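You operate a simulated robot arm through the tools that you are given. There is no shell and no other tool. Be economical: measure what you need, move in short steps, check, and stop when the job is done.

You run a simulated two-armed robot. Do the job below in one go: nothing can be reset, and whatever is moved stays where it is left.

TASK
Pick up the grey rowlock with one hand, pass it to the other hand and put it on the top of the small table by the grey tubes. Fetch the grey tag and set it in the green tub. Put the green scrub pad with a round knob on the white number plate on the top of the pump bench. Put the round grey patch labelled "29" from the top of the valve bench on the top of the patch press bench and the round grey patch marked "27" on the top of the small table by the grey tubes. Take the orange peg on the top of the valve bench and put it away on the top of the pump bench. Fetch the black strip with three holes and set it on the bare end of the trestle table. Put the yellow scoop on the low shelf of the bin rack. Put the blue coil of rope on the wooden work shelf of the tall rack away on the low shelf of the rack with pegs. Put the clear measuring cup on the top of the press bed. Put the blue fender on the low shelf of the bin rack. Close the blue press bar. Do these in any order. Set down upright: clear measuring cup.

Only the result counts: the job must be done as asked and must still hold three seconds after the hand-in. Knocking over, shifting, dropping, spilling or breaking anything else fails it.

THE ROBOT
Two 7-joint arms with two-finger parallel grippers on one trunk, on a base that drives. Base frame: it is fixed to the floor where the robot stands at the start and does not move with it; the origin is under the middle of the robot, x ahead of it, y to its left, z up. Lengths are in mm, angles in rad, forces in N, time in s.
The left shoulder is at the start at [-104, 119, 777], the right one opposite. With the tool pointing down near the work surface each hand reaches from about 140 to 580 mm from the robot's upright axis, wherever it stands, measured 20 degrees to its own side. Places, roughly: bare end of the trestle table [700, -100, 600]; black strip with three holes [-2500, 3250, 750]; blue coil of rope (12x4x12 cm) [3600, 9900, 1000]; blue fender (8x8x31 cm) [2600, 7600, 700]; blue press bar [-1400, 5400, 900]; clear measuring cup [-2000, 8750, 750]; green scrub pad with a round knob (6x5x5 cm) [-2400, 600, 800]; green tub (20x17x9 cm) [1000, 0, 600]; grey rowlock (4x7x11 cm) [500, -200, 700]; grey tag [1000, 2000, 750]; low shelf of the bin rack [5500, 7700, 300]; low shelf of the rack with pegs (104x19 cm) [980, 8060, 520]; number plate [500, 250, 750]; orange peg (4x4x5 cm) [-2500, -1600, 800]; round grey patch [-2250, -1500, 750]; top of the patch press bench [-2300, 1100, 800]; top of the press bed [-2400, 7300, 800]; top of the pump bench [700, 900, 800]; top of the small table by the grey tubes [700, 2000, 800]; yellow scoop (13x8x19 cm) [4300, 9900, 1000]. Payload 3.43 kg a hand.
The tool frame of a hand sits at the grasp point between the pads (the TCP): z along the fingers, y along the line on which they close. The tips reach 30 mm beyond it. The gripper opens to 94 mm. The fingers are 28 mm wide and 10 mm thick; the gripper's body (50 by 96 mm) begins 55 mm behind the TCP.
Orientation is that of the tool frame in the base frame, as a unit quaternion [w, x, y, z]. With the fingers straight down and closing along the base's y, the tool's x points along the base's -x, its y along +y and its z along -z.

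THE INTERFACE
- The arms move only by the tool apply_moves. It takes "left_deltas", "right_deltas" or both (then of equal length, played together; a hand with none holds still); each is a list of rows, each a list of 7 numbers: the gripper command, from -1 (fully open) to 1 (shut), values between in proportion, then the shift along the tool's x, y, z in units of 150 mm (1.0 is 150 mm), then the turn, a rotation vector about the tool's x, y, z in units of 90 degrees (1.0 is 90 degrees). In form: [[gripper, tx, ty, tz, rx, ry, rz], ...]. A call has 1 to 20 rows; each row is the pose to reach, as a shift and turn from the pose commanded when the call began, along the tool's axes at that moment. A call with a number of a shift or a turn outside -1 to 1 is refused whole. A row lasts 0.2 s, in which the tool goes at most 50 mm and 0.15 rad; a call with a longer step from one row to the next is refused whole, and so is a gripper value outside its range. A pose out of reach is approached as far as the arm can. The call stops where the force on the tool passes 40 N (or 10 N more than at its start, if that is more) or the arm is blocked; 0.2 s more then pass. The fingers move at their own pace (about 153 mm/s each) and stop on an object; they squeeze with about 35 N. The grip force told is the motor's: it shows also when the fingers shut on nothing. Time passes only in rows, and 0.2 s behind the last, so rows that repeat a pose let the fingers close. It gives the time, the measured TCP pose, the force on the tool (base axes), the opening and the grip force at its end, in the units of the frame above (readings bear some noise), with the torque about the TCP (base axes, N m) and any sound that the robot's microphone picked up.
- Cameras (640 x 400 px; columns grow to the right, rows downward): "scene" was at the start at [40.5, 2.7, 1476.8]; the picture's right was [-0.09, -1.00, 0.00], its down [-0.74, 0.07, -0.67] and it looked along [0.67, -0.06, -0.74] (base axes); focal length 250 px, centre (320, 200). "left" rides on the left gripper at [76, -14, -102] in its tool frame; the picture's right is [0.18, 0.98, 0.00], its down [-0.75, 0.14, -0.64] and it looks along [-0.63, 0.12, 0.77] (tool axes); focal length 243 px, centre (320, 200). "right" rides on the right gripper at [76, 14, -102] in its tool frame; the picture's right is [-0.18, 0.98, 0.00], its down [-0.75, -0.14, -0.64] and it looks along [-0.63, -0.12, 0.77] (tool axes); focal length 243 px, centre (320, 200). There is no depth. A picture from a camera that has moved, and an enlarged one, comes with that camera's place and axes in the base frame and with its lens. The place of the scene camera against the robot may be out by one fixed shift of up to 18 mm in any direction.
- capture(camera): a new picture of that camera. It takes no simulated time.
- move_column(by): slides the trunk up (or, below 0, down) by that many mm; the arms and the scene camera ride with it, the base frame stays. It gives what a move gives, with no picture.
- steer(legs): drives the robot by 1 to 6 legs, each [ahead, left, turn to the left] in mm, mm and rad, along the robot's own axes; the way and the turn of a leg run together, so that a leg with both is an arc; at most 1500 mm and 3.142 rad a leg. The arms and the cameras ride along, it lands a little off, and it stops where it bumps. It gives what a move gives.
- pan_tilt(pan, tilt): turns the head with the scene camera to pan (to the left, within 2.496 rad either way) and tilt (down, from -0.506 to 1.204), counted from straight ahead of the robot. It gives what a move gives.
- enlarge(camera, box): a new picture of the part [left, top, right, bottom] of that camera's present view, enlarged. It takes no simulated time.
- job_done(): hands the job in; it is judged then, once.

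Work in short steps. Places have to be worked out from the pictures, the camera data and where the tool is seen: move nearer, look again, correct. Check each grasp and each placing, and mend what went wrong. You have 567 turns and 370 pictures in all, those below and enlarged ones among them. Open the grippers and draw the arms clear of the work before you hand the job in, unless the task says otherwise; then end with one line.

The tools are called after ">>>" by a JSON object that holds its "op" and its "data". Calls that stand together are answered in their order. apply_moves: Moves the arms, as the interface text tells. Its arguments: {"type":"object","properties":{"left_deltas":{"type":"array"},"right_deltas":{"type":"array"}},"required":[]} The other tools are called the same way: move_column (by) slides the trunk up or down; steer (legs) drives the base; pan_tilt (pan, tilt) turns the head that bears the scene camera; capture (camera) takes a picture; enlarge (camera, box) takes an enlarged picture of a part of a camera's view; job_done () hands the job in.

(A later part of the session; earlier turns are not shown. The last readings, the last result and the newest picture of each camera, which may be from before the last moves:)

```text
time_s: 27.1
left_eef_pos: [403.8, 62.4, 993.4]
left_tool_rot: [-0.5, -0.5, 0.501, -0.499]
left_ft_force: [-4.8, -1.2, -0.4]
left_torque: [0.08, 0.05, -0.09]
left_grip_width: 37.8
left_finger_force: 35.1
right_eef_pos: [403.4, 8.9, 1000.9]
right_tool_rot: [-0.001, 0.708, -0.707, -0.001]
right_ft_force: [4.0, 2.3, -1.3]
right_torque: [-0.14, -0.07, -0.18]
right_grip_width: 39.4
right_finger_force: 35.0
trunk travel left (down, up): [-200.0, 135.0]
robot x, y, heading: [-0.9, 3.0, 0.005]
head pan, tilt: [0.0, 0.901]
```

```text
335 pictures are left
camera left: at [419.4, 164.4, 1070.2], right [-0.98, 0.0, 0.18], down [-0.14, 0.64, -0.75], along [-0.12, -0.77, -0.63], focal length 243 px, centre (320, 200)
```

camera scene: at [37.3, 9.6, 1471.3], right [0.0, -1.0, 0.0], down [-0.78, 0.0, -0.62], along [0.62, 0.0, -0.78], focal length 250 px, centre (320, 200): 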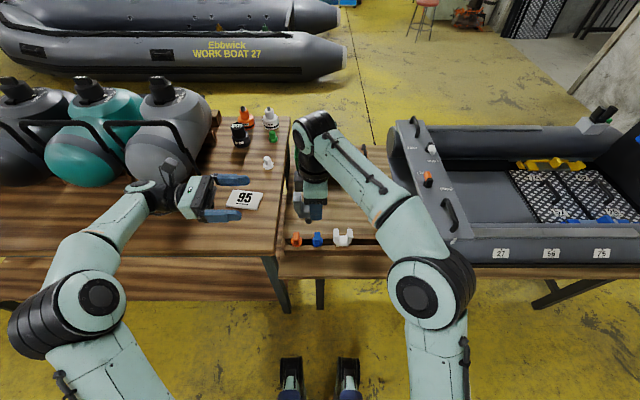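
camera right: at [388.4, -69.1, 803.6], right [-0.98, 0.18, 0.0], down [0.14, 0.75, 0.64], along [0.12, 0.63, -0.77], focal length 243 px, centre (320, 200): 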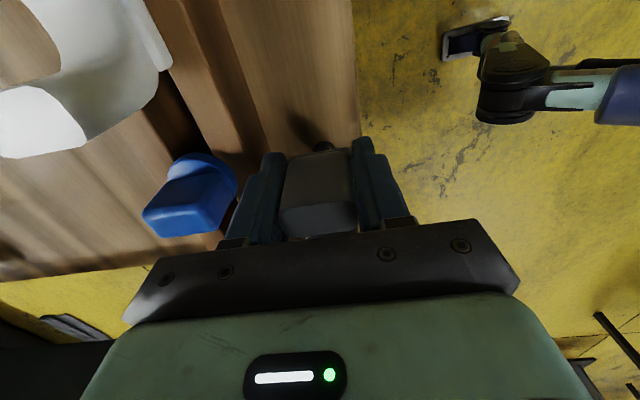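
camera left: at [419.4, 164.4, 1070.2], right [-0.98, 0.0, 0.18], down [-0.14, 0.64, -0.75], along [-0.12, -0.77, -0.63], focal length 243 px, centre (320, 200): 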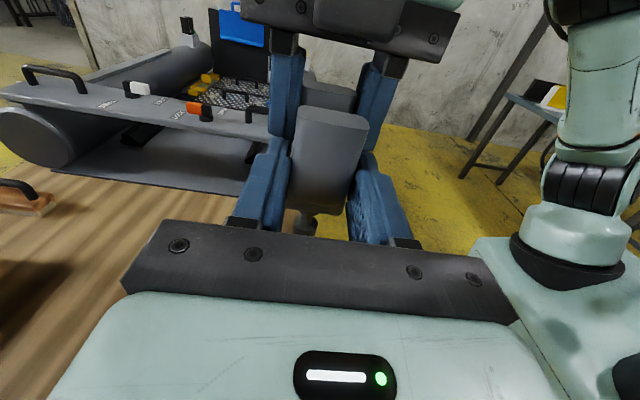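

Both hands hold it. I open the right hand and pull it up and away, keeping the left gripper at 1.

>>> {"op": "apply_moves", "data": {"right_deltas": [[-1, 0, 0, 0, 0, 0, 0], [-1, 0, 0, 0, 0, 0, 0], [-1, 0, 0, 0, 0, 0, 0], [-1, 0, 0, -0.2, 0, 0, 0], [-1, 0, 0, -0.4, 0, 0, 0], [-1, 0.15, 0, -0.55, 0, 0, 0], [-1, 0.45, 0, -0.55, 0, 0, 0], [-1, 0.75, 0, -0.55, 0, 0, 0], [-1, 1, 0.2, -0.55, 0, 0, 0], [-1, 1, 0.5, -0.55, 0, 0, 0], [-1, 1, 0.8, -0.55, 0, 0, 0]], "left_deltas": [[1, 0, 0, 0, 0, 0, 0], [1, 0, 0, 0, 0, 0, 0], [1, 0, 0, 0, 0, 0, 0], [1, 0, 0, 0, 0, 0, 0], [1, 0, 0, 0, 0, 0, 0], [1, 0, 0, 0, 0, 0, 0], [1, 0.0, 0, -0.1, 0, 0, 0], [1, 0.1, 0.2, -0.3, 0, 0, 0], [1, 0.2, 0.4, -0.5, 0, 0, 0], [1, 0.3, 0.6, -0.6, 0, 0, 0], [1, 0.3, 0.8, -0.6, 0, 0, 0]]}}

>>> {"op": "steer", "data": {"legs": [[-250, 0, 0], [0, 1000, 0]]}}

>>> {"op": "pan_tilt", "data": {"pan": 0.4, "tilt": 0.7}}

>>> {"op": "capture", "data": {"camera": "scene"}}

```text
time_s: 29.5
left_eef_pos: [280.4, 152.2, 1039.9]
left_tool_rot: [0.499, 0.5, -0.5, 0.5]
left_ft_force: [0.1, 0.2, -1.3]
left_torque: [0.03, 0.0, 0.03]
left_grip_width: 38.2
left_finger_force: 34.8
right_eef_pos: [281.6, -142.9, 1084.0]
right_tool_rot: [-0.001, 0.707, -0.707, 0.001]
right_ft_force: [0.2, -0.1, 0.3]
right_torque: [0.01, -0.02, -0.02]
right_grip_width: 93.7
right_finger_force: 0.0
right hand out of reach, approached as far as the arm can: row 6
trunk travel left (down, up): [-200.0, 135.0]
robot x, y, heading: [-2.0, -1.9, -0.0]
head pan, tilt: [0.0, 0.901]
```

```text
time_s: 39.8
left_eef_pos: [33.0, 1131.8, 1038.4]
left_tool_rot: [0.5, 0.5, -0.5, 0.5]
left_ft_force: [0.2, 0.3, -0.5]
left_torque: [0.06, -0.04, 0.0]
left_grip_width: 37.7
left_finger_force: 35.3
right_eef_pos: [36.6, 838.1, 1082.5]
right_tool_rot: [-0.001, 0.708, -0.707, 0.001]
right_ft_force: [-0.9, -0.5, 0.1]
right_torque: [0.02, -0.02, -0.04]
right_grip_width: 94.0
right_finger_force: 0.0
trunk travel left (down, up): [-200.0, 135.0]
robot x, y, heading: [-250.2, 979.1, 0.001]
head pan, tilt: [0.0, 0.901]
```

```text
time_s: 40.7
left_eef_pos: [33.3, 1132.8, 1038.1]
left_tool_rot: [0.5, 0.501, -0.5, 0.5]
left_ft_force: [-0.1, 0.7, -2.2]
left_torque: [0.03, -0.01, -0.02]
left_grip_width: 37.8
left_finger_force: 35.2
right_eef_pos: [36.2, 835.8, 1083.0]
right_tool_rot: [0.0, 0.708, -0.706, 0.0]
right_ft_force: [0.3, -0.3, -0.1]
right_torque: [0.02, 0.03, 0.03]
right_grip_width: 93.9
right_finger_force: 0.1
trunk travel left (down, up): [-200.0, 135.0]
robot x, y, heading: [-246.7, 977.3, -0.004]
head pan, tilt: [0.4, 0.7]
```

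```text
334 pictures are left
camera scene: at [-208.4, 1021.1, 1487.5], right [0.39, -0.92, 0.0], down [-0.59, -0.25, -0.76], along [0.7, 0.3, -0.64], focal length 250 px, centre (320, 200)
```

scene: 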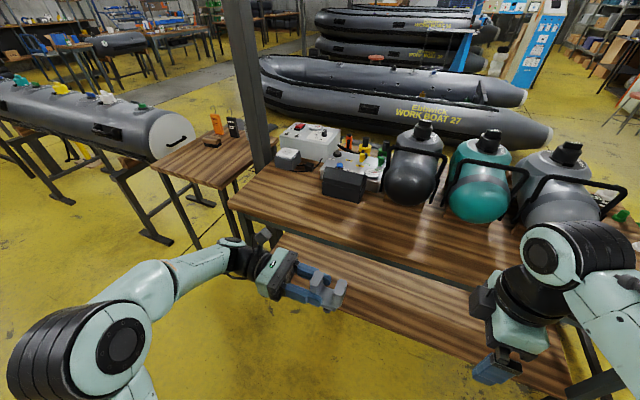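

The small table lies between the post and the tubes, with its front edge near x≈450–500. I drive left another 970 mm and look.

>>> {"op": "steer", "data": {"legs": [[0, 990, 0]]}}

>>> {"op": "pan_tilt", "data": {"pan": 0.0, "tilt": 0.7}}

>>> {"op": "capture", "data": {"camera": "scene"}}

```text
time_s: 49.5
left_eef_pos: [31.7, 2097.0, 1039.2]
left_tool_rot: [0.5, 0.501, -0.499, 0.5]
left_ft_force: [-0.2, -0.2, -1.2]
left_torque: [0.05, 0.02, 0.0]
left_grip_width: 37.9
left_finger_force: 35.1
right_eef_pos: [35.3, 1802.3, 1083.3]
right_tool_rot: [0.0, -0.707, 0.707, 0.0]
right_ft_force: [-0.1, 0.1, 0.0]
right_torque: [0.01, -0.01, 0.0]
right_grip_width: 93.9
right_finger_force: 0.0
trunk travel left (down, up): [-200.0, 135.0]
robot x, y, heading: [-250.7, 1945.4, 0.001]
head pan, tilt: [0.4, 0.7]
```

```text
time_s: 50.4
left_eef_pos: [31.6, 2097.8, 1039.1]
left_tool_rot: [0.5, 0.5, -0.5, 0.5]
left_ft_force: [-0.2, -0.1, -1.4]
left_torque: [0.05, 0.02, 0.01]
left_grip_width: 37.7
left_finger_force: 35.0
right_eef_pos: [34.9, 1802.1, 1082.9]
right_tool_rot: [0.0, 0.707, -0.707, 0.0]
right_ft_force: [0.0, -0.5, -0.9]
right_torque: [-0.02, -0.01, -0.01]
right_grip_width: 94.2
right_finger_force: 0.0
trunk travel left (down, up): [-200.0, 135.0]
robot x, y, heading: [-247.9, 1946.8, -0.001]
head pan, tilt: [0.0, 0.7]
```

```text
333 pictures are left
camera scene: at [-202.8, 1954.8, 1487.5], right [0.0, -1.0, 0.0], down [-0.64, 0.0, -0.76], along [0.76, 0.0, -0.64], focal length 250 px, centre (320, 200)
```

scene: 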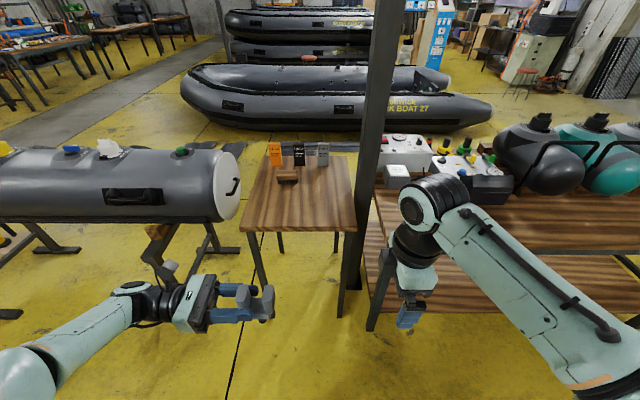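

>>> {"op": "enlarge", "data": {"camera": "scene", "box": [220, 130, 380, 250]}}

```text
3.33 times, centred on (300, 190) of scene
camera zoom: at [-202.8, 1954.8, 1487.5], right [0.0, -1.0, 0.0], down [-0.64, 0.0, -0.76], along [0.76, 0.0, -0.64], focal length 832 px, centre (387, 233)
```

zoom: 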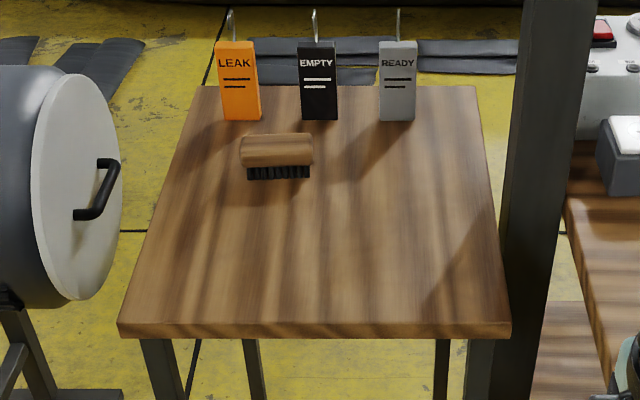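

Tags stand at the table's back (grey "READY" at about [950, 1938]), and the table spans roughly x 493–1050, y 1805–2280. I drive ahead 390 mm.

>>> {"op": "steer", "data": {"legs": [[390, 0, 0]]}}

>>> {"op": "pan_tilt", "data": {"pan": 0.0, "tilt": 0.9}}

>>> {"op": "capture", "data": {"camera": "scene"}}

>>> {"op": "capture", "data": {"camera": "left"}}

```text
time_s: 52.8
left_eef_pos: [428.0, 2097.5, 1039.4]
left_tool_rot: [0.5, 0.5, -0.5, 0.5]
left_ft_force: [-0.9, 0.7, -1.4]
left_torque: [0.03, -0.03, -0.05]
left_grip_width: 38.0
left_finger_force: 34.5
right_eef_pos: [431.9, 1801.5, 1082.4]
right_tool_rot: [0.0, -0.706, 0.708, 0.0]
right_ft_force: [0.7, 0.0, 0.6]
right_torque: [0.01, 0.03, 0.0]
right_grip_width: 94.2
right_finger_force: 0.0
trunk travel left (down, up): [-200.0, 135.0]
robot x, y, heading: [143.7, 1944.0, 0.0]
head pan, tilt: [0.0, 0.7]
```

```text
time_s: 53.6
left_eef_pos: [428.9, 2096.5, 1039.0]
left_tool_rot: [0.501, 0.499, -0.5, 0.5]
left_ft_force: [0.9, -0.1, -0.6]
left_torque: [0.02, -0.01, 0.02]
left_grip_width: 37.6
left_finger_force: 34.9
right_eef_pos: [431.8, 1801.9, 1082.6]
right_tool_rot: [0.0, -0.707, 0.708, 0.0]
right_ft_force: [0.6, -0.6, -0.2]
right_torque: [0.0, -0.02, -0.01]
right_grip_width: 94.0
right_finger_force: 0.1
trunk travel left (down, up): [-200.0, 135.0]
robot x, y, heading: [149.1, 1943.6, 0.002]
head pan, tilt: [0.0, 0.901]
```

```text
331 pictures are left
camera scene: at [183.9, 1954.5, 1471.4], right [0.0, -1.0, 0.0], down [-0.78, 0.0, -0.62], along [0.62, 0.0, -0.78], focal length 250 px, centre (320, 200)
```

scene: 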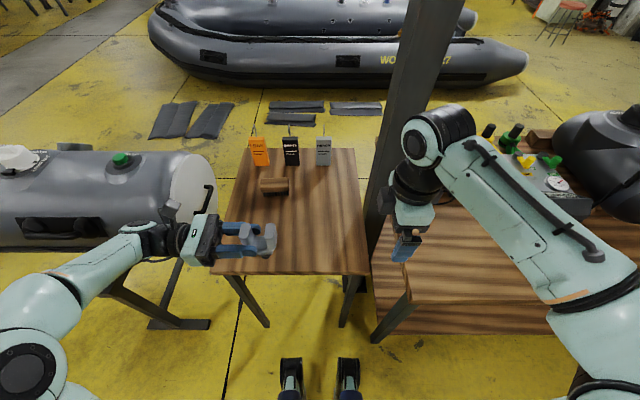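

```text
330 pictures are left
camera left: at [445.0, 2198.6, 1115.2], right [-0.98, 0.0, 0.18], down [-0.14, 0.64, -0.75], along [-0.12, -0.77, -0.63], focal length 243 px, centre (320, 200)
```

left: 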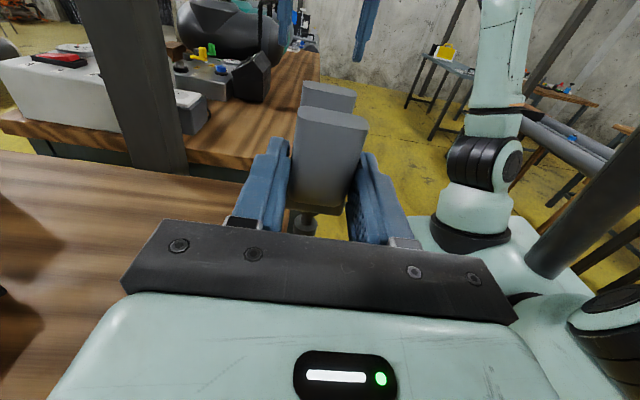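

The table is right ahead. I swing the left hand so its fingers point down while moving it over the table's front left.

>>> {"op": "apply_moves", "data": {"left_deltas": [[1, 0, -0.09, 0, 0, -0.095, 0], [1, 0, -0.18, 0, 0, -0.19, 0], [1, 0, -0.27, 0, 0, -0.285, 0], [1, 0, -0.36, 0, 0, -0.38, 0], [1, 0, -0.45, 0, 0, -0.475, 0], [1, 0, -0.54, 0, 0, -0.57, 0], [1, 0, -0.63, 0, 0, -0.66, 0], [1, 0, -0.72, 0, 0, -0.75, 0], [1, 0, -0.81, 0, 0, -0.84, 0], [1, 0, -0.9, 0, 0, -0.92, 0], [1, 0, -1, 0, 0, -1, 0]]}}

>>> {"op": "capture", "data": {"camera": "scene"}}

>>> {"op": "capture", "data": {"camera": "left"}}

```text
time_s: 56.0
left_eef_pos: [579.2, 2097.1, 1041.2]
left_tool_rot: [-0.001, 0.707, -0.707, -0.002]
left_ft_force: [0.6, -0.5, -1.2]
left_torque: [-0.01, -0.01, 0.01]
left_grip_width: 37.8
left_finger_force: 34.9
right_eef_pos: [431.6, 1801.0, 1082.0]
right_tool_rot: [0.0, -0.706, 0.708, 0.0]
right_ft_force: [0.2, 0.2, -0.5]
right_torque: [0.04, -0.02, -0.04]
right_grip_width: 94.0
right_finger_force: 0.2
trunk travel left (down, up): [-200.0, 135.0]
robot x, y, heading: [148.4, 1942.8, -0.005]
head pan, tilt: [0.0, 0.901]
```

```text
329 pictures are left
camera scene: at [184.6, 1953.8, 1471.3], right [0.0, -1.0, 0.0], down [-0.78, 0.0, -0.62], along [0.62, 0.0, -0.78], focal length 250 px, centre (320, 200)
```

scene: 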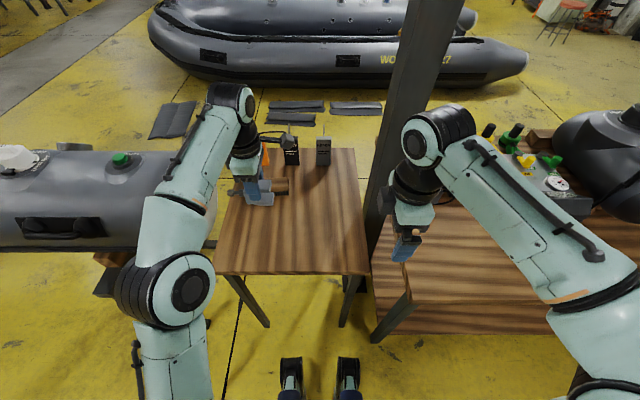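

```text
328 pictures are left
camera left: at [595.4, 2019.6, 1142.2], right [-0.98, -0.18, 0.0], down [-0.14, 0.75, 0.64], along [-0.12, 0.63, -0.76], focal length 243 px, centre (320, 200)
```

left: 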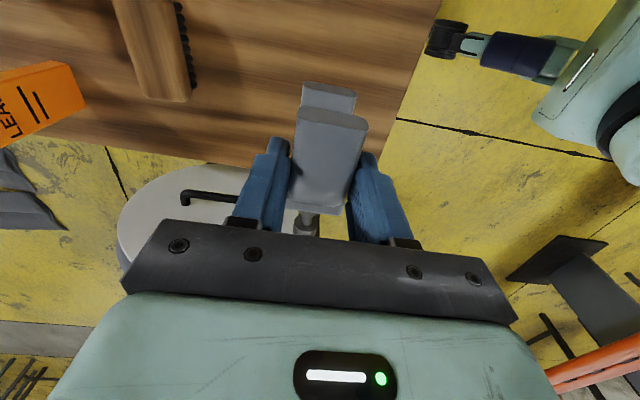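

The rowlock now lies sideways in the left hand. I lower it to z≈900, then continue in small steps and watch the force.

>>> {"op": "apply_moves", "data": {"left_deltas": [[1, 0, 0, 0.2, 0, 0, 0], [1, 0, 0, 0.4, 0, 0, 0], [1, 0, 0, 0.6, 0, 0, 0], [1, 0, 0, 0.8, 0, 0, 0], [1, 0, 0, 0.93, 0, 0, 0]]}}

>>> {"op": "capture", "data": {"camera": "scene"}}

>>> {"op": "capture", "data": {"camera": "left"}}

```text
time_s: 57.2
left_eef_pos: [577.8, 2097.9, 899.5]
left_tool_rot: [0.0, -0.707, 0.707, 0.0]
left_ft_force: [0.7, -0.6, -0.8]
left_torque: [-0.01, -0.01, -0.03]
left_grip_width: 37.9
left_finger_force: 34.6
right_eef_pos: [431.4, 1802.8, 1082.6]
right_tool_rot: [-0.001, -0.706, 0.709, 0.0]
right_ft_force: [0.9, -0.5, 0.3]
right_torque: [-0.01, 0.01, 0.0]
right_grip_width: 94.0
right_finger_force: 0.1
trunk travel left (down, up): [-200.0, 135.0]
robot x, y, heading: [148.4, 1944.6, -0.006]
head pan, tilt: [0.0, 0.901]
```

```text
327 pictures are left
camera scene: at [184.2, 1954.5, 1471.3], right [0.0, -1.0, 0.0], down [-0.78, 0.0, -0.62], along [0.62, 0.0, -0.78], focal length 250 px, centre (320, 200)
```

scene: 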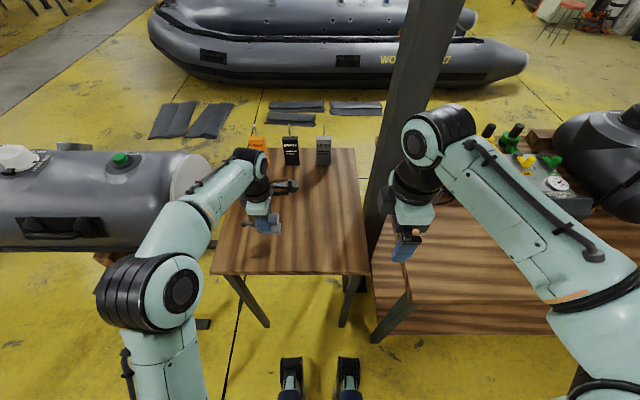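

```text
326 pictures are left
camera left: at [594.6, 2020.9, 1001.9], right [-0.98, -0.18, 0.0], down [-0.14, 0.75, 0.64], along [-0.12, 0.63, -0.77], focal length 243 px, centre (320, 200)
```

left: 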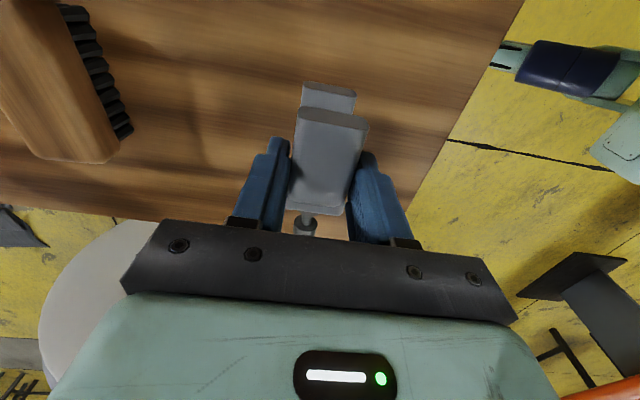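

Two views put the table top at z≈796, so contact should come with the TCP near 862. I lower slowly.

>>> {"op": "apply_moves", "data": {"left_deltas": [[1, 0, 0, 0.08, 0, 0, 0], [1, 0, 0, 0.14, 0, 0, 0], [1, 0, 0, 0.16, 0, 0, 0], [1, 0, 0, 0.18, 0, 0, 0], [1, 0, 0, 0.2, 0, 0, 0], [1, 0, 0, 0.22, 0, 0, 0], [1, 0, 0, 0.24, 0, 0, 0]]}}

```text
time_s: 58.8
left_eef_pos: [579.2, 2098.2, 866.6]
left_tool_rot: [0.002, -0.707, 0.707, -0.002]
left_ft_force: [-2.9, 3.2, 18.8]
left_torque: [-0.51, 0.2, -0.09]
left_grip_width: 37.9
left_finger_force: 34.5
right_eef_pos: [430.6, 1802.1, 1084.2]
right_tool_rot: [0.002, -0.707, 0.708, 0.0]
right_ft_force: [0.4, -0.3, 0.8]
right_torque: [0.0, -0.03, 0.02]
right_grip_width: 93.9
right_finger_force: 0.1
trunk travel left (down, up): [-200.0, 135.0]
robot x, y, heading: [147.3, 1944.3, -0.004]
head pan, tilt: [0.0, 0.901]
```

Contact with 19 N. I ease up slightly, open, and lift off.

>>> {"op": "apply_moves", "data": {"left_deltas": [[1, 0, 0, -0.02, 0, 0, 0], [0.0, 0, 0, -0.02, 0, 0, 0], [-0.3, 0, 0, -0.02, 0, 0, 0], [-0.3, 0, 0, -0.02, 0, 0, 0], [-0.3, 0, 0, -0.2, 0, 0, 0], [-0.3, 0, 0, -0.5, 0, 0, 0], [-0.3, 0, 0, -0.8, 0, 0, 0], [-1, 0, 0, -1, 0, 0, 0]]}}

>>> {"op": "capture", "data": {"camera": "left"}}

```text
time_s: 60.6
left_eef_pos: [578.1, 2095.9, 1015.8]
left_tool_rot: [0.0, -0.707, 0.707, 0.0]
left_ft_force: [0.9, -0.3, 0.7]
left_torque: [0.0, -0.01, -0.05]
left_grip_width: 94.2
left_finger_force: 0.0
right_eef_pos: [431.4, 1800.7, 1083.6]
right_tool_rot: [0.0, -0.707, 0.707, 0.0]
right_ft_force: [0.4, 0.3, -0.6]
right_torque: [0.0, 0.01, 0.0]
right_grip_width: 94.1
right_finger_force: 0.1
trunk travel left (down, up): [-200.0, 135.0]
robot x, y, heading: [143.7, 1945.6, -0.003]
head pan, tilt: [0.0, 0.901]
```

```text
325 pictures are left
camera left: at [594.2, 2018.4, 1118.0], right [-0.98, -0.18, 0.0], down [-0.14, 0.75, 0.64], along [-0.12, 0.63, -0.77], focal length 243 px, centre (320, 200)
```

left: 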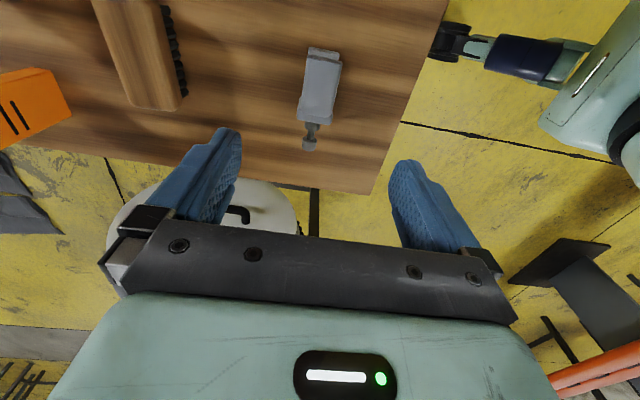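

The rowlock stands safely on the table. Next is the grey tag: I drive 100 mm closer and turn the right hand back to the default yaw.

>>> {"op": "steer", "data": {"legs": [[110, 0, 0]]}}

>>> {"op": "apply_moves", "data": {"right_deltas": [[-1, 0, 0, 0, 0, 0, 0.095], [-1, 0, 0, 0, 0, 0, 0.19], [-1, 0, 0, 0, 0, 0, 0.285], [-1, 0, 0, 0, 0, 0, 0.38], [-1, 0, 0, 0, 0, 0, 0.475], [-1, 0, 0, 0, 0, 0, 0.57], [-1, 0, 0, 0, 0, 0, 0.66], [-1, 0, 0, 0, 0, 0, 0.75], [-1, 0, 0, 0, 0, 0, 0.84], [-1, 0, 0, 0, 0, 0, 0.92], [-1, 0, 0, 0, 0, 0, 1]], "left_deltas": [[-1, 0, 0.1, 0, 0, 0, 0], [-1, 0, 0.2, 0, 0, 0, 0], [-1, 0, 0.3, 0, 0, 0, 0], [-1, 0, 0.4, 0, 0, 0, 0], [-1, 0, 0.5, 0, 0, 0, 0], [-1, 0, 0.6, 0, 0, 0, 0], [-1, 0, 0.7, 0, 0, 0, 0], [-1, 0, 0.8, 0, 0, 0, 0], [-1, 0, 0.9, 0, 0, 0, 0], [-1, 0, 1, 0, 0, 0, 0], [-1, 0, 1, 0, 0, 0, 0]]}}

>>> {"op": "apply_moves", "data": {"right_deltas": [[-1, -0.05, 0.06, 0.05, 0, -0.095, 0], [-1, -0.1, 0.12, 0.1, 0, -0.19, 0], [-1, -0.15, 0.18, 0.15, 0, -0.285, 0], [-1, -0.2, 0.24, 0.2, 0, -0.38, 0], [-1, -0.25, 0.3, 0.25, 0, -0.475, 0], [-1, -0.3, 0.36, 0.3, 0, -0.5, 0]]}}

>>> {"op": "capture", "data": {"camera": "right"}}

>>> {"op": "capture", "data": {"camera": "scene"}}

```text
time_s: 61.7
left_eef_pos: [636.1, 2113.6, 1013.4]
left_tool_rot: [0.001, 0.711, -0.704, -0.003]
left_ft_force: [-0.5, 1.4, 0.1]
left_torque: [-0.01, -0.03, 0.01]
left_grip_width: 94.1
left_finger_force: 0.0
right_eef_pos: [494.9, 1817.5, 1082.0]
right_tool_rot: [0.002, 0.71, -0.704, 0.001]
right_ft_force: [-0.2, -0.9, -0.7]
right_torque: [-0.01, -0.05, 0.05]
right_grip_width: 93.9
right_finger_force: 0.0
trunk travel left (down, up): [-200.0, 135.0]
robot x, y, heading: [207.1, 1959.6, 0.019]
head pan, tilt: [0.0, 0.901]
stopped in leg 1: the robot was blocked; the commanded pose is now the measured one
```

```text
time_s: 64.1
left_eef_pos: [489.3, 2113.2, 1013.6]
left_tool_rot: [0.002, 0.711, -0.704, -0.004]
left_ft_force: [-0.9, 0.2, 0.3]
left_torque: [0.01, 0.02, 0.01]
left_grip_width: 94.0
left_finger_force: 0.1
right_eef_pos: [495.7, 1821.3, 1081.7]
right_tool_rot: [-0.002, -0.004, 1.0, -0.001]
right_ft_force: [-0.5, -0.4, -0.4]
right_torque: [0.03, 0.0, -0.03]
right_grip_width: 94.3
right_finger_force: 0.1
trunk travel left (down, up): [-200.0, 135.0]
robot x, y, heading: [204.5, 1960.7, 0.014]
head pan, tilt: [0.0, 0.901]
```

```text
time_s: 65.5
left_eef_pos: [489.0, 2112.2, 1013.4]
left_tool_rot: [0.002, 0.71, -0.704, -0.003]
left_ft_force: [-0.6, -0.2, -0.2]
left_torque: [-0.01, -0.02, 0.02]
left_grip_width: 94.1
left_finger_force: 0.0
right_eef_pos: [541.1, 1875.7, 1037.1]
right_tool_rot: [0.381, -0.005, 0.925, 0.001]
right_ft_force: [0.3, 0.9, -1.2]
right_torque: [-0.01, 0.0, -0.01]
right_grip_width: 94.0
right_finger_force: 0.0
trunk travel left (down, up): [-200.0, 135.0]
robot x, y, heading: [209.5, 1959.5, 0.018]
head pan, tilt: [0.0, 0.901]
```

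```text
324 pictures are left
camera right: at [414.6, 1887.2, 1056.2], right [0.12, 0.98, 0.13], down [0.08, -0.14, 0.99], along [0.99, -0.11, -0.1], focal length 243 px, centre (320, 200)
```

right: 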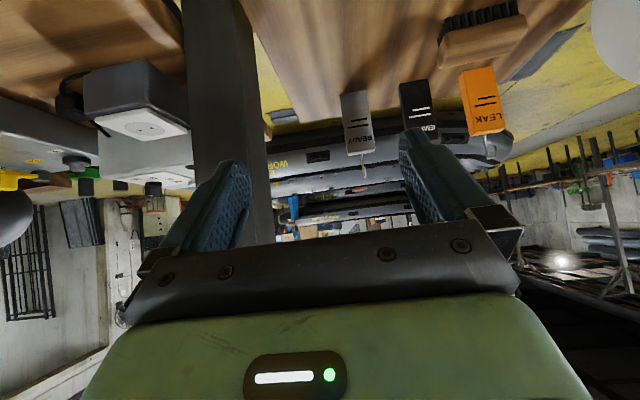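

```text
323 pictures are left
camera scene: at [246.7, 1970.0, 1471.3], right [0.01, -1.0, 0.0], down [-0.78, -0.01, -0.62], along [0.62, 0.01, -0.78], focal length 250 px, centre (320, 200)
```

scene: 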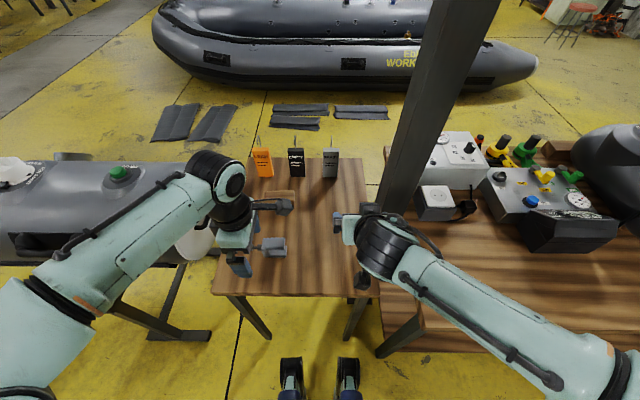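

Something low blocked the base at x≈207, so I work from here. The tag is at about [905, 1928], z 796–921, and I reach toward it with the 45° tool.

>>> {"op": "apply_moves", "data": {"right_deltas": [[-1, -0.09, 0.09, 0.2, 0, 0, 0], [-1, -0.19, 0.17, 0.42, 0, 0, 0], [-1, -0.28, 0.26, 0.64, 0, 0, 0], [-1, -0.377, 0.347, 0.847, 0, 0, 0]]}}

>>> {"op": "apply_moves", "data": {"right_deltas": [[-1, -0.12, 0, 0.16, 0, 0, 0], [-1, -0.24, 0, 0.33, 0, 0, 0], [-1, -0.36, 0, 0.5, 0, 0, 0], [-1, -0.47, 0, 0.66, 0, 0, 0]]}}

>>> {"op": "capture", "data": {"camera": "right"}}

>>> {"op": "capture", "data": {"camera": "scene"}}

```text
time_s: 66.5
left_eef_pos: [490.7, 2112.8, 1013.9]
left_tool_rot: [0.003, 0.71, -0.704, -0.003]
left_ft_force: [0.4, -1.2, 0.3]
left_torque: [-0.03, 0.0, 0.0]
left_grip_width: 94.1
left_finger_force: 0.1
right_eef_pos: [669.8, 1928.8, 985.0]
right_tool_rot: [0.381, -0.005, 0.925, 0.001]
right_ft_force: [-0.3, -0.3, 0.8]
right_torque: [0.0, -0.01, -0.03]
right_grip_width: 94.0
right_finger_force: 0.1
trunk travel left (down, up): [-200.0, 135.0]
robot x, y, heading: [206.1, 1963.2, 0.011]
head pan, tilt: [0.0, 0.901]
```

```text
time_s: 67.5
left_eef_pos: [491.0, 2113.2, 1014.0]
left_tool_rot: [0.002, 0.71, -0.704, -0.003]
left_ft_force: [-0.9, -0.5, 0.0]
left_torque: [0.03, 0.05, 0.02]
left_grip_width: 94.0
left_finger_force: 0.0
right_eef_pos: [790.0, 1929.0, 965.0]
right_tool_rot: [0.381, -0.005, 0.925, 0.0]
right_ft_force: [-0.5, 0.8, 0.6]
right_torque: [0.02, -0.02, -0.01]
right_grip_width: 93.9
right_finger_force: 0.1
trunk travel left (down, up): [-200.0, 135.0]
robot x, y, heading: [211.2, 1958.3, 0.012]
head pan, tilt: [0.0, 0.901]
```

```text
322 pictures are left
camera right: at [664.5, 1942.7, 985.0], right [0.12, 0.98, 0.13], down [0.08, -0.14, 0.99], along [0.99, -0.11, -0.1], focal length 243 px, centre (320, 200)
```

right: 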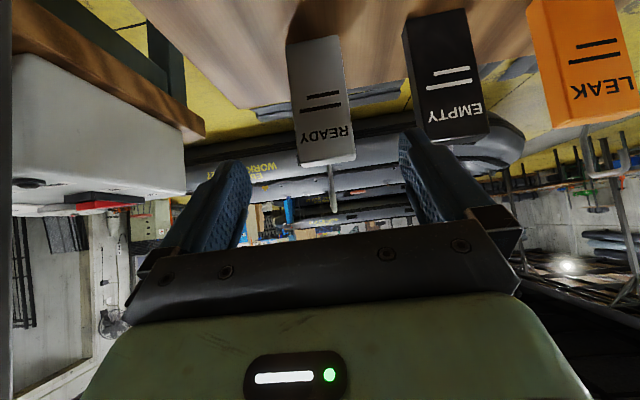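

```text
321 pictures are left
camera scene: at [246.9, 1970.0, 1471.3], right [0.01, -1.0, 0.0], down [-0.78, -0.01, -0.62], along [0.62, 0.01, -0.78], focal length 250 px, centre (320, 200)
```

scene: 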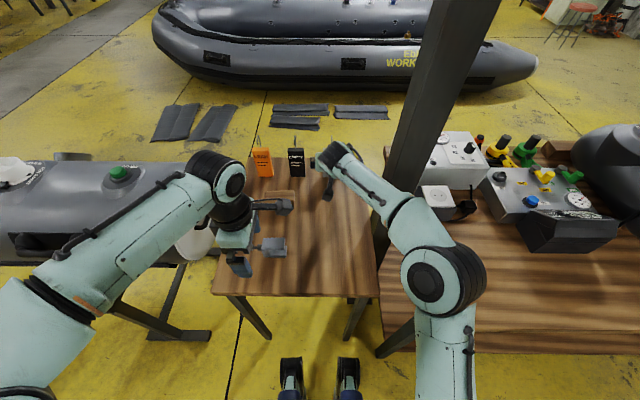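

The tag front is at x≈895, y≈1930, with its top at z≈925. I move the TCP to about [905, 1930, 900] and close.

>>> {"op": "apply_moves", "data": {"right_deltas": [[-1, -0.08, 0.01, 0.2, 0, 0, 0], [-1, -0.15, 0.01, 0.4, 0, 0, 0], [-1, -0.2, 0.01, 0.6, 0, 0, 0], [-1, -0.235, 0.01, 0.75, 0, 0, 0], [-1, -0.235, 0.01, 0.85, 0, 0, 0], [1, -0.235, 0.01, 0.85, 0, 0, 0], [1, -0.235, 0.01, 0.85, 0, 0, 0], [1, -0.235, 0.01, 0.85, 0, 0, 0]]}}

>>> {"op": "capture", "data": {"camera": "right"}}

```text
time_s: 69.3
left_eef_pos: [489.2, 2113.2, 1013.2]
left_tool_rot: [0.001, 0.711, -0.703, -0.002]
left_ft_force: [0.0, 0.2, 0.9]
left_torque: [-0.01, 0.0, 0.0]
left_grip_width: 94.1
left_finger_force: 0.1
right_eef_pos: [873.7, 1920.5, 900.3]
right_tool_rot: [0.382, -0.005, 0.924, 0.001]
right_ft_force: [0.5, 1.5, 1.8]
right_torque: [0.13, -0.04, 0.06]
right_grip_width: 54.9
right_finger_force: 35.1
right hand out of reach, approached as far as the arm can: row 3, 4, 5, 6, 7, 8
trunk travel left (down, up): [-200.0, 135.0]
robot x, y, heading: [208.3, 1961.3, 0.012]
head pan, tilt: [0.0, 0.901]
```

```text
320 pictures are left
camera right: at [748.8, 1934.0, 919.7], right [0.12, 0.98, 0.13], down [0.08, -0.14, 0.99], along [0.99, -0.11, -0.1], focal length 243 px, centre (320, 200)
```

right: 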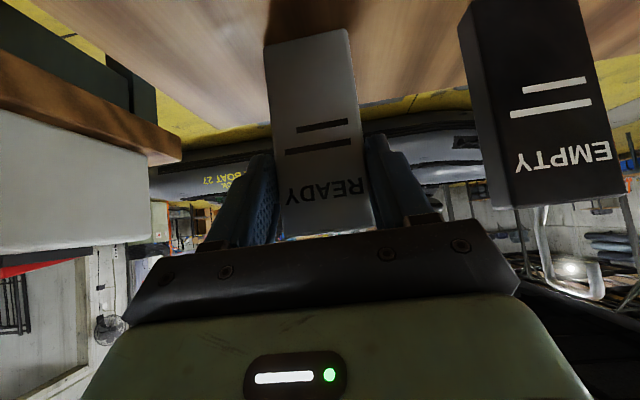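

The tag is gripped at 55 mm. I lift it up and back, watching the grip.

>>> {"op": "apply_moves", "data": {"right_deltas": [[1, -0.15, 0, -0.15, 0, 0, 0], [1, -0.28, 0, -0.3, 0, 0, 0], [1, -0.38, 0, -0.5, 0, 0, 0], [1, -0.42, 0, -0.75, 0, 0, 0], [1, -0.42, 0, -1, 0, 0, 0], [1, -0.42, 0, -1, 0, 0, 0]]}}

>>> {"op": "capture", "data": {"camera": "right"}}

>>> {"op": "capture", "data": {"camera": "scene"}}

```text
time_s: 70.7
left_eef_pos: [491.5, 2112.9, 1012.7]
left_tool_rot: [0.002, 0.711, -0.704, -0.002]
left_ft_force: [-0.4, 0.5, -0.9]
left_torque: [0.01, 0.0, -0.01]
left_grip_width: 94.0
left_finger_force: 0.0
right_eef_pos: [814.2, 1921.4, 1048.7]
right_tool_rot: [0.38, -0.004, 0.925, 0.0]
right_ft_force: [-0.4, -0.2, -0.6]
right_torque: [-0.02, 0.01, -0.02]
right_grip_width: 54.8
right_finger_force: 34.8
right hand out of reach, approached as far as the arm can: row 1, 2, 3, 4
trunk travel left (down, up): [-200.0, 135.0]
robot x, y, heading: [204.8, 1956.9, 0.014]
head pan, tilt: [0.0, 0.901]
```

```text
319 pictures are left
camera right: at [688.9, 1933.5, 1068.7], right [0.12, 0.98, 0.13], down [0.08, -0.14, 0.99], along [0.99, -0.11, -0.1], focal length 243 px, centre (320, 200)
```

right: 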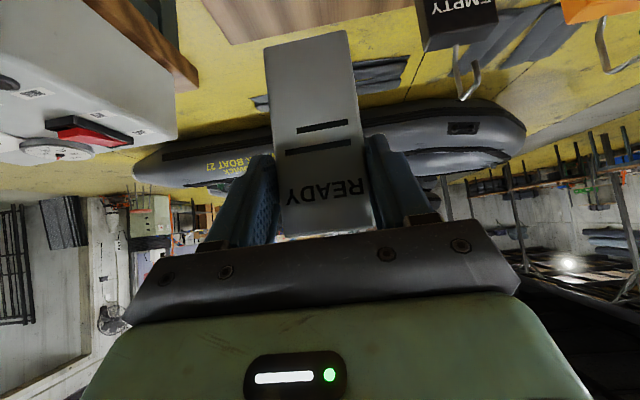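

```text
318 pictures are left
camera scene: at [247.2, 1970.0, 1471.3], right [0.01, -1.0, 0.0], down [-0.78, -0.01, -0.62], along [0.62, 0.01, -0.78], focal length 250 px, centre (320, 200)
```

scene: 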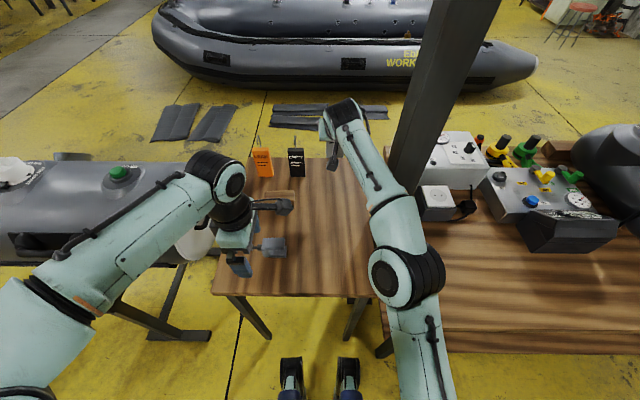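

The tag is lifted and held. I retract the arm, back the base off, and look around to plan the route, since the tub is far across the trestle.

>>> {"op": "apply_moves", "data": {"right_deltas": [[1, 0.2, 0, -0.2, 0, 0, 0], [1, 0.4, -0.05, -0.4, 0, 0, 0], [1, 0.6, -0.1, -0.6, 0, 0, 0], [1, 0.8, -0.2, -0.8, 0, 0, 0], [1, 1, -0.3, -1, 0, 0, 0], [1, 1, -0.4, -1, 0, 0, 0]]}}

>>> {"op": "steer", "data": {"legs": [[-450, 0, 0]]}}

>>> {"op": "pan_tilt", "data": {"pan": 0.9, "tilt": 0.35}}

>>> {"op": "capture", "data": {"camera": "scene"}}

>>> {"op": "pan_tilt", "data": {"pan": 2.0, "tilt": 0.35}}

>>> {"op": "capture", "data": {"camera": "scene"}}

```text
time_s: 72.1
left_eef_pos: [489.2, 2112.2, 1013.0]
left_tool_rot: [0.002, 0.711, -0.703, -0.003]
left_ft_force: [-0.2, 0.1, 0.2]
left_torque: [-0.01, -0.01, 0.02]
left_grip_width: 94.0
left_finger_force: 0.1
right_eef_pos: [601.8, 1858.5, 1051.1]
right_tool_rot: [0.382, -0.004, 0.924, 0.001]
right_ft_force: [-0.4, -0.4, -1.0]
right_torque: [-0.01, 0.01, -0.01]
right_grip_width: 54.9
right_finger_force: 34.5
trunk travel left (down, up): [-200.0, 135.0]
robot x, y, heading: [212.8, 1956.6, 0.013]
head pan, tilt: [0.0, 0.901]
```

```text
time_s: 74.8
left_eef_pos: [37.7, 2107.6, 1013.8]
left_tool_rot: [0.001, 0.708, -0.706, -0.003]
left_ft_force: [0.1, 0.2, -0.8]
left_torque: [0.02, 0.0, 0.0]
left_grip_width: 93.7
left_finger_force: 0.1
right_eef_pos: [148.9, 1852.5, 1051.4]
right_tool_rot: [0.382, -0.002, 0.924, 0.0]
right_ft_force: [0.0, -0.3, -0.7]
right_torque: [0.02, 0.03, 0.01]
right_grip_width: 55.2
right_finger_force: 34.7
trunk travel left (down, up): [-200.0, 135.0]
robot x, y, heading: [-244.7, 1953.7, 0.004]
head pan, tilt: [0.0, 0.901]
```

```text
time_s: 76.0
left_eef_pos: [37.0, 2106.9, 1014.2]
left_tool_rot: [0.001, 0.708, -0.706, -0.004]
left_ft_force: [-0.1, -0.3, -0.7]
left_torque: [0.03, -0.03, 0.0]
left_grip_width: 94.0
left_finger_force: 0.0
right_eef_pos: [149.9, 1852.5, 1050.8]
right_tool_rot: [0.381, -0.001, 0.925, -0.001]
right_ft_force: [-0.1, 0.3, -0.9]
right_torque: [-0.03, 0.0, 0.01]
right_grip_width: 55.2
right_finger_force: 34.9
trunk travel left (down, up): [-200.0, 135.0]
robot x, y, heading: [-243.1, 1953.3, 0.004]
head pan, tilt: [0.901, 0.351]
```

```text
317 pictures are left
camera scene: at [-224.1, 2038.6, 1518.9], right [0.79, -0.62, 0.0], down [-0.21, -0.27, -0.94], along [0.58, 0.74, -0.34], focal length 250 px, centre (320, 200)
```

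scene: 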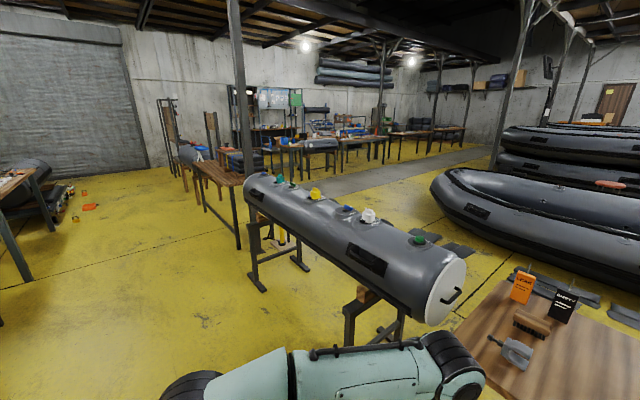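

```text
time_s: 77.3
left_eef_pos: [38.8, 2106.9, 1013.7]
left_tool_rot: [0.001, 0.709, -0.706, -0.003]
left_ft_force: [0.1, 0.0, 0.4]
left_torque: [0.01, -0.02, -0.01]
left_grip_width: 93.8
left_finger_force: 0.1
right_eef_pos: [148.6, 1853.0, 1050.9]
right_tool_rot: [0.381, -0.002, 0.925, 0.0]
right_ft_force: [0.4, -0.3, -0.3]
right_torque: [0.02, 0.0, -0.02]
right_grip_width: 55.2
right_finger_force: 35.1
trunk travel left (down, up): [-200.0, 135.0]
robot x, y, heading: [-243.2, 1954.3, 0.007]
head pan, tilt: [2.0, 0.351]
```

```text
316 pictures are left
camera scene: at [-320.8, 2049.9, 1518.9], right [0.91, 0.42, 0.0], down [0.14, -0.31, -0.94], along [-0.39, 0.85, -0.34], focal length 250 px, centre (320, 200)
```

scene: 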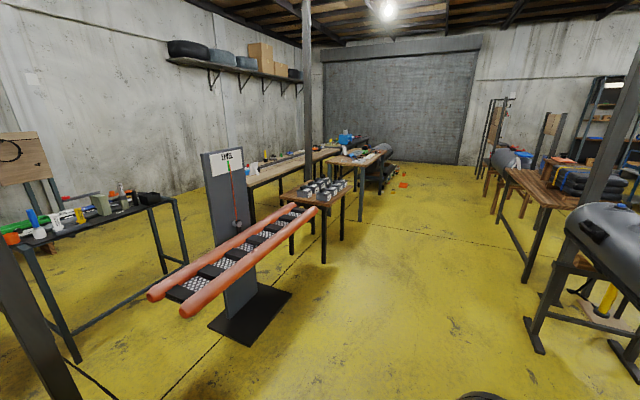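

The tub can only be reached from behind the trestle, so I plan a loop: past the tubes, around to the back with the tag, then on to the northern tasks. I drive left along the aisle and look for a gap.

>>> {"op": "steer", "data": {"legs": [[0, 1450, 0], [0, 850, 0]]}}

>>> {"op": "pan_tilt", "data": {"pan": 0.0, "tilt": 0.5}}

>>> {"op": "capture", "data": {"camera": "scene"}}

>>> {"op": "pan_tilt", "data": {"pan": 0.9, "tilt": 0.4}}

>>> {"op": "capture", "data": {"camera": "scene"}}

```text
time_s: 97.7
left_eef_pos: [30.1, 4415.7, 1013.0]
left_tool_rot: [-0.001, -0.705, 0.709, 0.003]
left_ft_force: [0.0, -0.4, 0.0]
left_torque: [-0.01, 0.0, 0.0]
left_grip_width: 94.0
left_finger_force: 0.0
right_eef_pos: [138.4, 4159.3, 1051.7]
right_tool_rot: [0.381, 0.003, 0.924, -0.003]
right_ft_force: [0.0, -0.7, -0.2]
right_torque: [-0.01, 0.01, 0.01]
right_grip_width: 54.9
right_finger_force: 34.7
trunk travel left (down, up): [-200.0, 135.0]
robot x, y, heading: [-251.6, 4266.2, -0.008]
head pan, tilt: [2.0, 0.351]
```

```text
time_s: 99.7
left_eef_pos: [30.4, 4415.2, 1013.0]
left_tool_rot: [-0.001, -0.704, 0.71, 0.003]
left_ft_force: [-0.1, -1.0, -0.7]
left_torque: [-0.01, -0.04, 0.02]
left_grip_width: 94.1
left_finger_force: 0.0
right_eef_pos: [138.7, 4158.6, 1051.8]
right_tool_rot: [0.381, 0.003, 0.925, -0.003]
right_ft_force: [-0.2, 0.0, -1.5]
right_torque: [0.01, 0.04, 0.0]
right_grip_width: 54.9
right_finger_force: 35.0
trunk travel left (down, up): [-200.0, 135.0]
robot x, y, heading: [-250.3, 4267.8, -0.008]
head pan, tilt: [0.0, 0.499]
```

```text
315 pictures are left
camera scene: at [-200.4, 4276.6, 1505.2], right [-0.01, -1.0, 0.0], down [-0.48, 0.0, -0.88], along [0.88, -0.01, -0.48], focal length 250 px, centre (320, 200)
```

scene: 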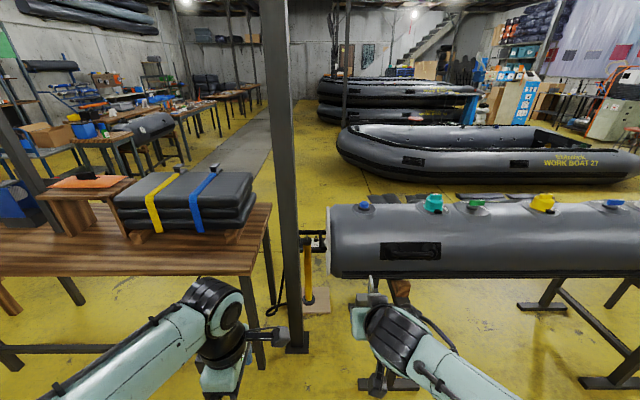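

```text
time_s: 100.9
left_eef_pos: [30.3, 4414.3, 1013.3]
left_tool_rot: [-0.001, -0.704, 0.71, 0.003]
left_ft_force: [0.5, 0.1, 0.1]
left_torque: [0.01, -0.03, 0.01]
left_grip_width: 93.9
left_finger_force: 0.1
right_eef_pos: [139.3, 4159.3, 1050.8]
right_tool_rot: [0.381, 0.003, 0.925, -0.003]
right_ft_force: [0.1, 0.3, -1.3]
right_torque: [0.02, 0.01, 0.0]
right_grip_width: 54.9
right_finger_force: 35.2
trunk travel left (down, up): [-200.0, 135.0]
robot x, y, heading: [-249.9, 4271.6, -0.009]
head pan, tilt: [0.901, 0.4]
```

```text
314 pictures are left
camera scene: at [-233.3, 4349.3, 1514.3], right [0.78, -0.63, 0.0], down [-0.24, -0.3, -0.92], along [0.58, 0.72, -0.39], focal length 250 px, centre (320, 200)
```

scene: 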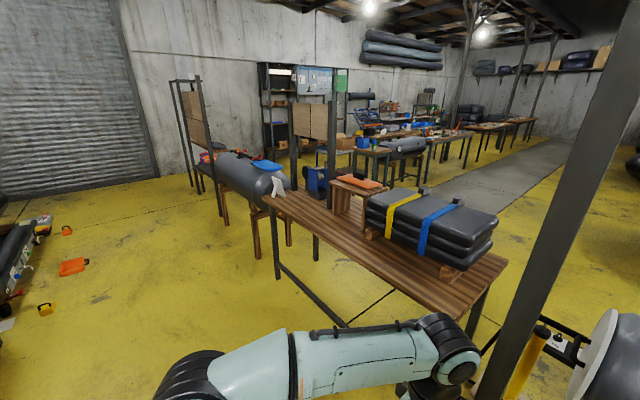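

There is no gap here. I turn to face north (+y) and drive up the aisle, looking ahead before the floor clutter.

>>> {"op": "steer", "data": {"legs": [[-50, 0, 1.57], [1400, 0, 0], [600, 0, 0]]}}

>>> {"op": "pan_tilt", "data": {"pan": -0.3, "tilt": 0.45}}

>>> {"op": "capture", "data": {"camera": "scene"}}

```text
time_s: 114.6
left_eef_pos: [-435.7, 6496.6, 1014.3]
left_tool_rot: [0.004, 1.0, -0.004, -0.002]
left_ft_force: [-0.3, 0.2, 0.1]
left_torque: [0.01, 0.04, -0.01]
left_grip_width: 94.0
left_finger_force: 0.0
right_eef_pos: [-179.6, 6603.9, 1051.3]
right_tool_rot: [0.272, -0.651, 0.657, 0.268]
right_ft_force: [-0.1, -0.3, -0.3]
right_torque: [-0.01, 0.02, 0.0]
right_grip_width: 55.1
right_finger_force: 34.9
trunk travel left (down, up): [-200.0, 135.0]
robot x, y, heading: [-285.4, 6214.1, 1.565]
head pan, tilt: [0.901, 0.4]
```

```text
time_s: 116.0
left_eef_pos: [-435.1, 6496.4, 1013.3]
left_tool_rot: [0.004, 1.0, -0.004, -0.001]
left_ft_force: [-0.2, -1.1, 0.7]
left_torque: [0.03, 0.01, -0.01]
left_grip_width: 93.9
left_finger_force: 0.1
right_eef_pos: [-179.4, 6604.6, 1051.6]
right_tool_rot: [0.272, -0.651, 0.656, 0.267]
right_ft_force: [-0.9, 0.2, -1.8]
right_torque: [-0.01, 0.0, 0.0]
right_grip_width: 55.1
right_finger_force: 35.1
trunk travel left (down, up): [-200.0, 135.0]
robot x, y, heading: [-287.3, 6212.4, 1.56]
head pan, tilt: [-0.3, 0.45]
```

```text
313 pictures are left
camera scene: at [-256.0, 6268.6, 1509.7], right [0.95, -0.3, 0.0], down [-0.13, -0.41, -0.9], along [0.27, 0.86, -0.44], focal length 250 px, centre (320, 200)
```

scene: 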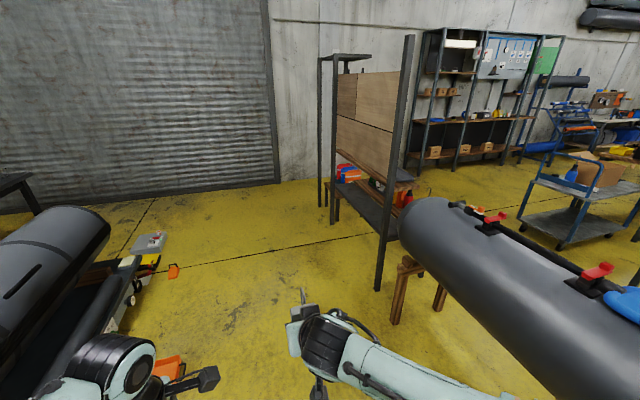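

The aisle is clear on the right of the floor clutter, and the pegged rack ends near y≈8600 with open floor beyond. I drive to y≈9200 and turn to face east.

>>> {"op": "steer", "data": {"legs": [[1450, -80, 0], [1450, 0, 0], [0, 0, -1.56]]}}

>>> {"op": "pan_tilt", "data": {"pan": -0.3, "tilt": 0.45}}

>>> {"op": "capture", "data": {"camera": "scene"}}

```text
time_s: 133.8
left_eef_pos: [78.8, 9262.8, 1014.4]
left_tool_rot: [0.001, 0.713, -0.701, -0.004]
left_ft_force: [0.2, -0.5, -0.1]
left_torque: [-0.04, 0.01, 0.02]
left_grip_width: 94.0
left_finger_force: 0.0
right_eef_pos: [193.3, 9010.3, 1051.2]
right_tool_rot: [0.381, -0.007, 0.925, 0.002]
right_ft_force: [-0.1, -0.4, -0.6]
right_torque: [0.03, 0.04, 0.02]
right_grip_width: 55.1
right_finger_force: 35.1
trunk travel left (down, up): [-200.0, 135.0]
robot x, y, heading: [-202.2, 9105.6, 0.018]
head pan, tilt: [-0.3, 0.45]
```

```text
time_s: 134.4
left_eef_pos: [79.2, 9261.6, 1013.0]
left_tool_rot: [0.001, 0.713, -0.702, -0.003]
left_ft_force: [-0.2, -0.6, -0.7]
left_torque: [0.01, 0.0, 0.03]
left_grip_width: 94.3
left_finger_force: 0.0
right_eef_pos: [192.2, 9008.9, 1052.0]
right_tool_rot: [0.381, -0.006, 0.925, 0.001]
right_ft_force: [0.9, -0.3, -0.3]
right_torque: [-0.02, 0.03, 0.0]
right_grip_width: 55.2
right_finger_force: 34.7
trunk travel left (down, up): [-200.0, 135.0]
robot x, y, heading: [-203.5, 9103.9, 0.019]
head pan, tilt: [-0.3, 0.45]
```

```text
312 pictures are left
camera scene: at [-151.0, 9091.8, 1509.7], right [-0.28, -0.96, 0.0], down [-0.42, 0.12, -0.9], along [0.86, -0.25, -0.44], focal length 250 px, centre (320, 200)
```

scene: 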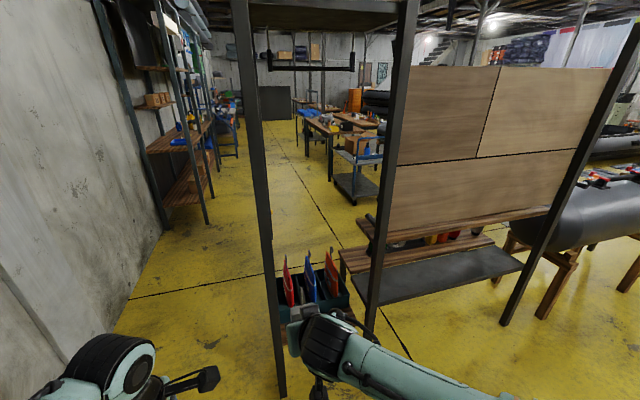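

The rack's nearest post stands at about [605, 9063] and the wall is at y≈10070. I strafe to y≈9580 and drive east through the gap.

>>> {"op": "steer", "data": {"legs": [[0, 480, -0.018], [1500, 0, 0]]}}

>>> {"op": "pan_tilt", "data": {"pan": -0.6, "tilt": 0.45}}

>>> {"op": "capture", "data": {"camera": "scene"}}

```text
time_s: 146.2
left_eef_pos: [1590.3, 9748.1, 1013.6]
left_tool_rot: [0.001, 0.713, -0.701, -0.004]
left_ft_force: [-0.7, -0.4, 0.0]
left_torque: [-0.03, 0.03, 0.01]
left_grip_width: 93.5
left_finger_force: 0.0
right_eef_pos: [1705.3, 9494.3, 1051.6]
right_tool_rot: [0.381, -0.008, 0.925, 0.002]
right_ft_force: [0.1, 0.6, -0.4]
right_torque: [0.02, 0.02, 0.01]
right_grip_width: 55.1
right_finger_force: 35.3
trunk travel left (down, up): [-200.0, 135.0]
robot x, y, heading: [1309.7, 9592.8, 0.017]
head pan, tilt: [-0.3, 0.45]
```

```text
time_s: 147.0
left_eef_pos: [1590.4, 9748.0, 1013.3]
left_tool_rot: [0.002, 0.712, -0.702, -0.004]
left_ft_force: [-0.7, -0.1, -0.5]
left_torque: [-0.02, 0.01, 0.02]
left_grip_width: 93.9
left_finger_force: 0.0
right_eef_pos: [1705.0, 9493.2, 1052.2]
right_tool_rot: [0.381, -0.008, 0.925, 0.002]
right_ft_force: [0.0, -0.8, -0.8]
right_torque: [0.02, 0.04, 0.02]
right_grip_width: 55.0
right_finger_force: 35.6
trunk travel left (down, up): [-200.0, 135.0]
robot x, y, heading: [1314.3, 9594.9, 0.021]
head pan, tilt: [-0.6, 0.45]
```

```text
311 pictures are left
camera scene: at [1349.6, 9551.4, 1509.7], right [-0.55, -0.84, 0.0], down [-0.36, 0.24, -0.9], along [0.75, -0.5, -0.44], focal length 250 px, centre (320, 200)
```

scene: 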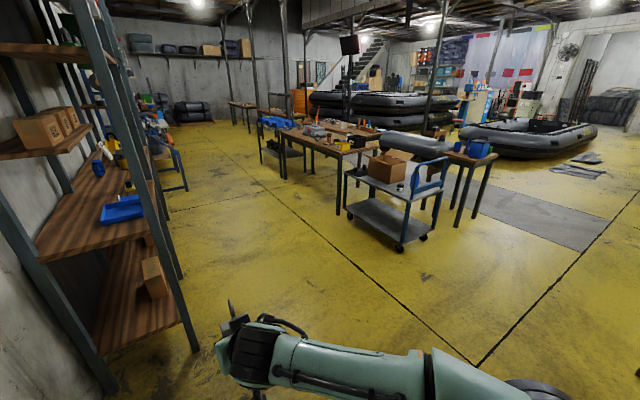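

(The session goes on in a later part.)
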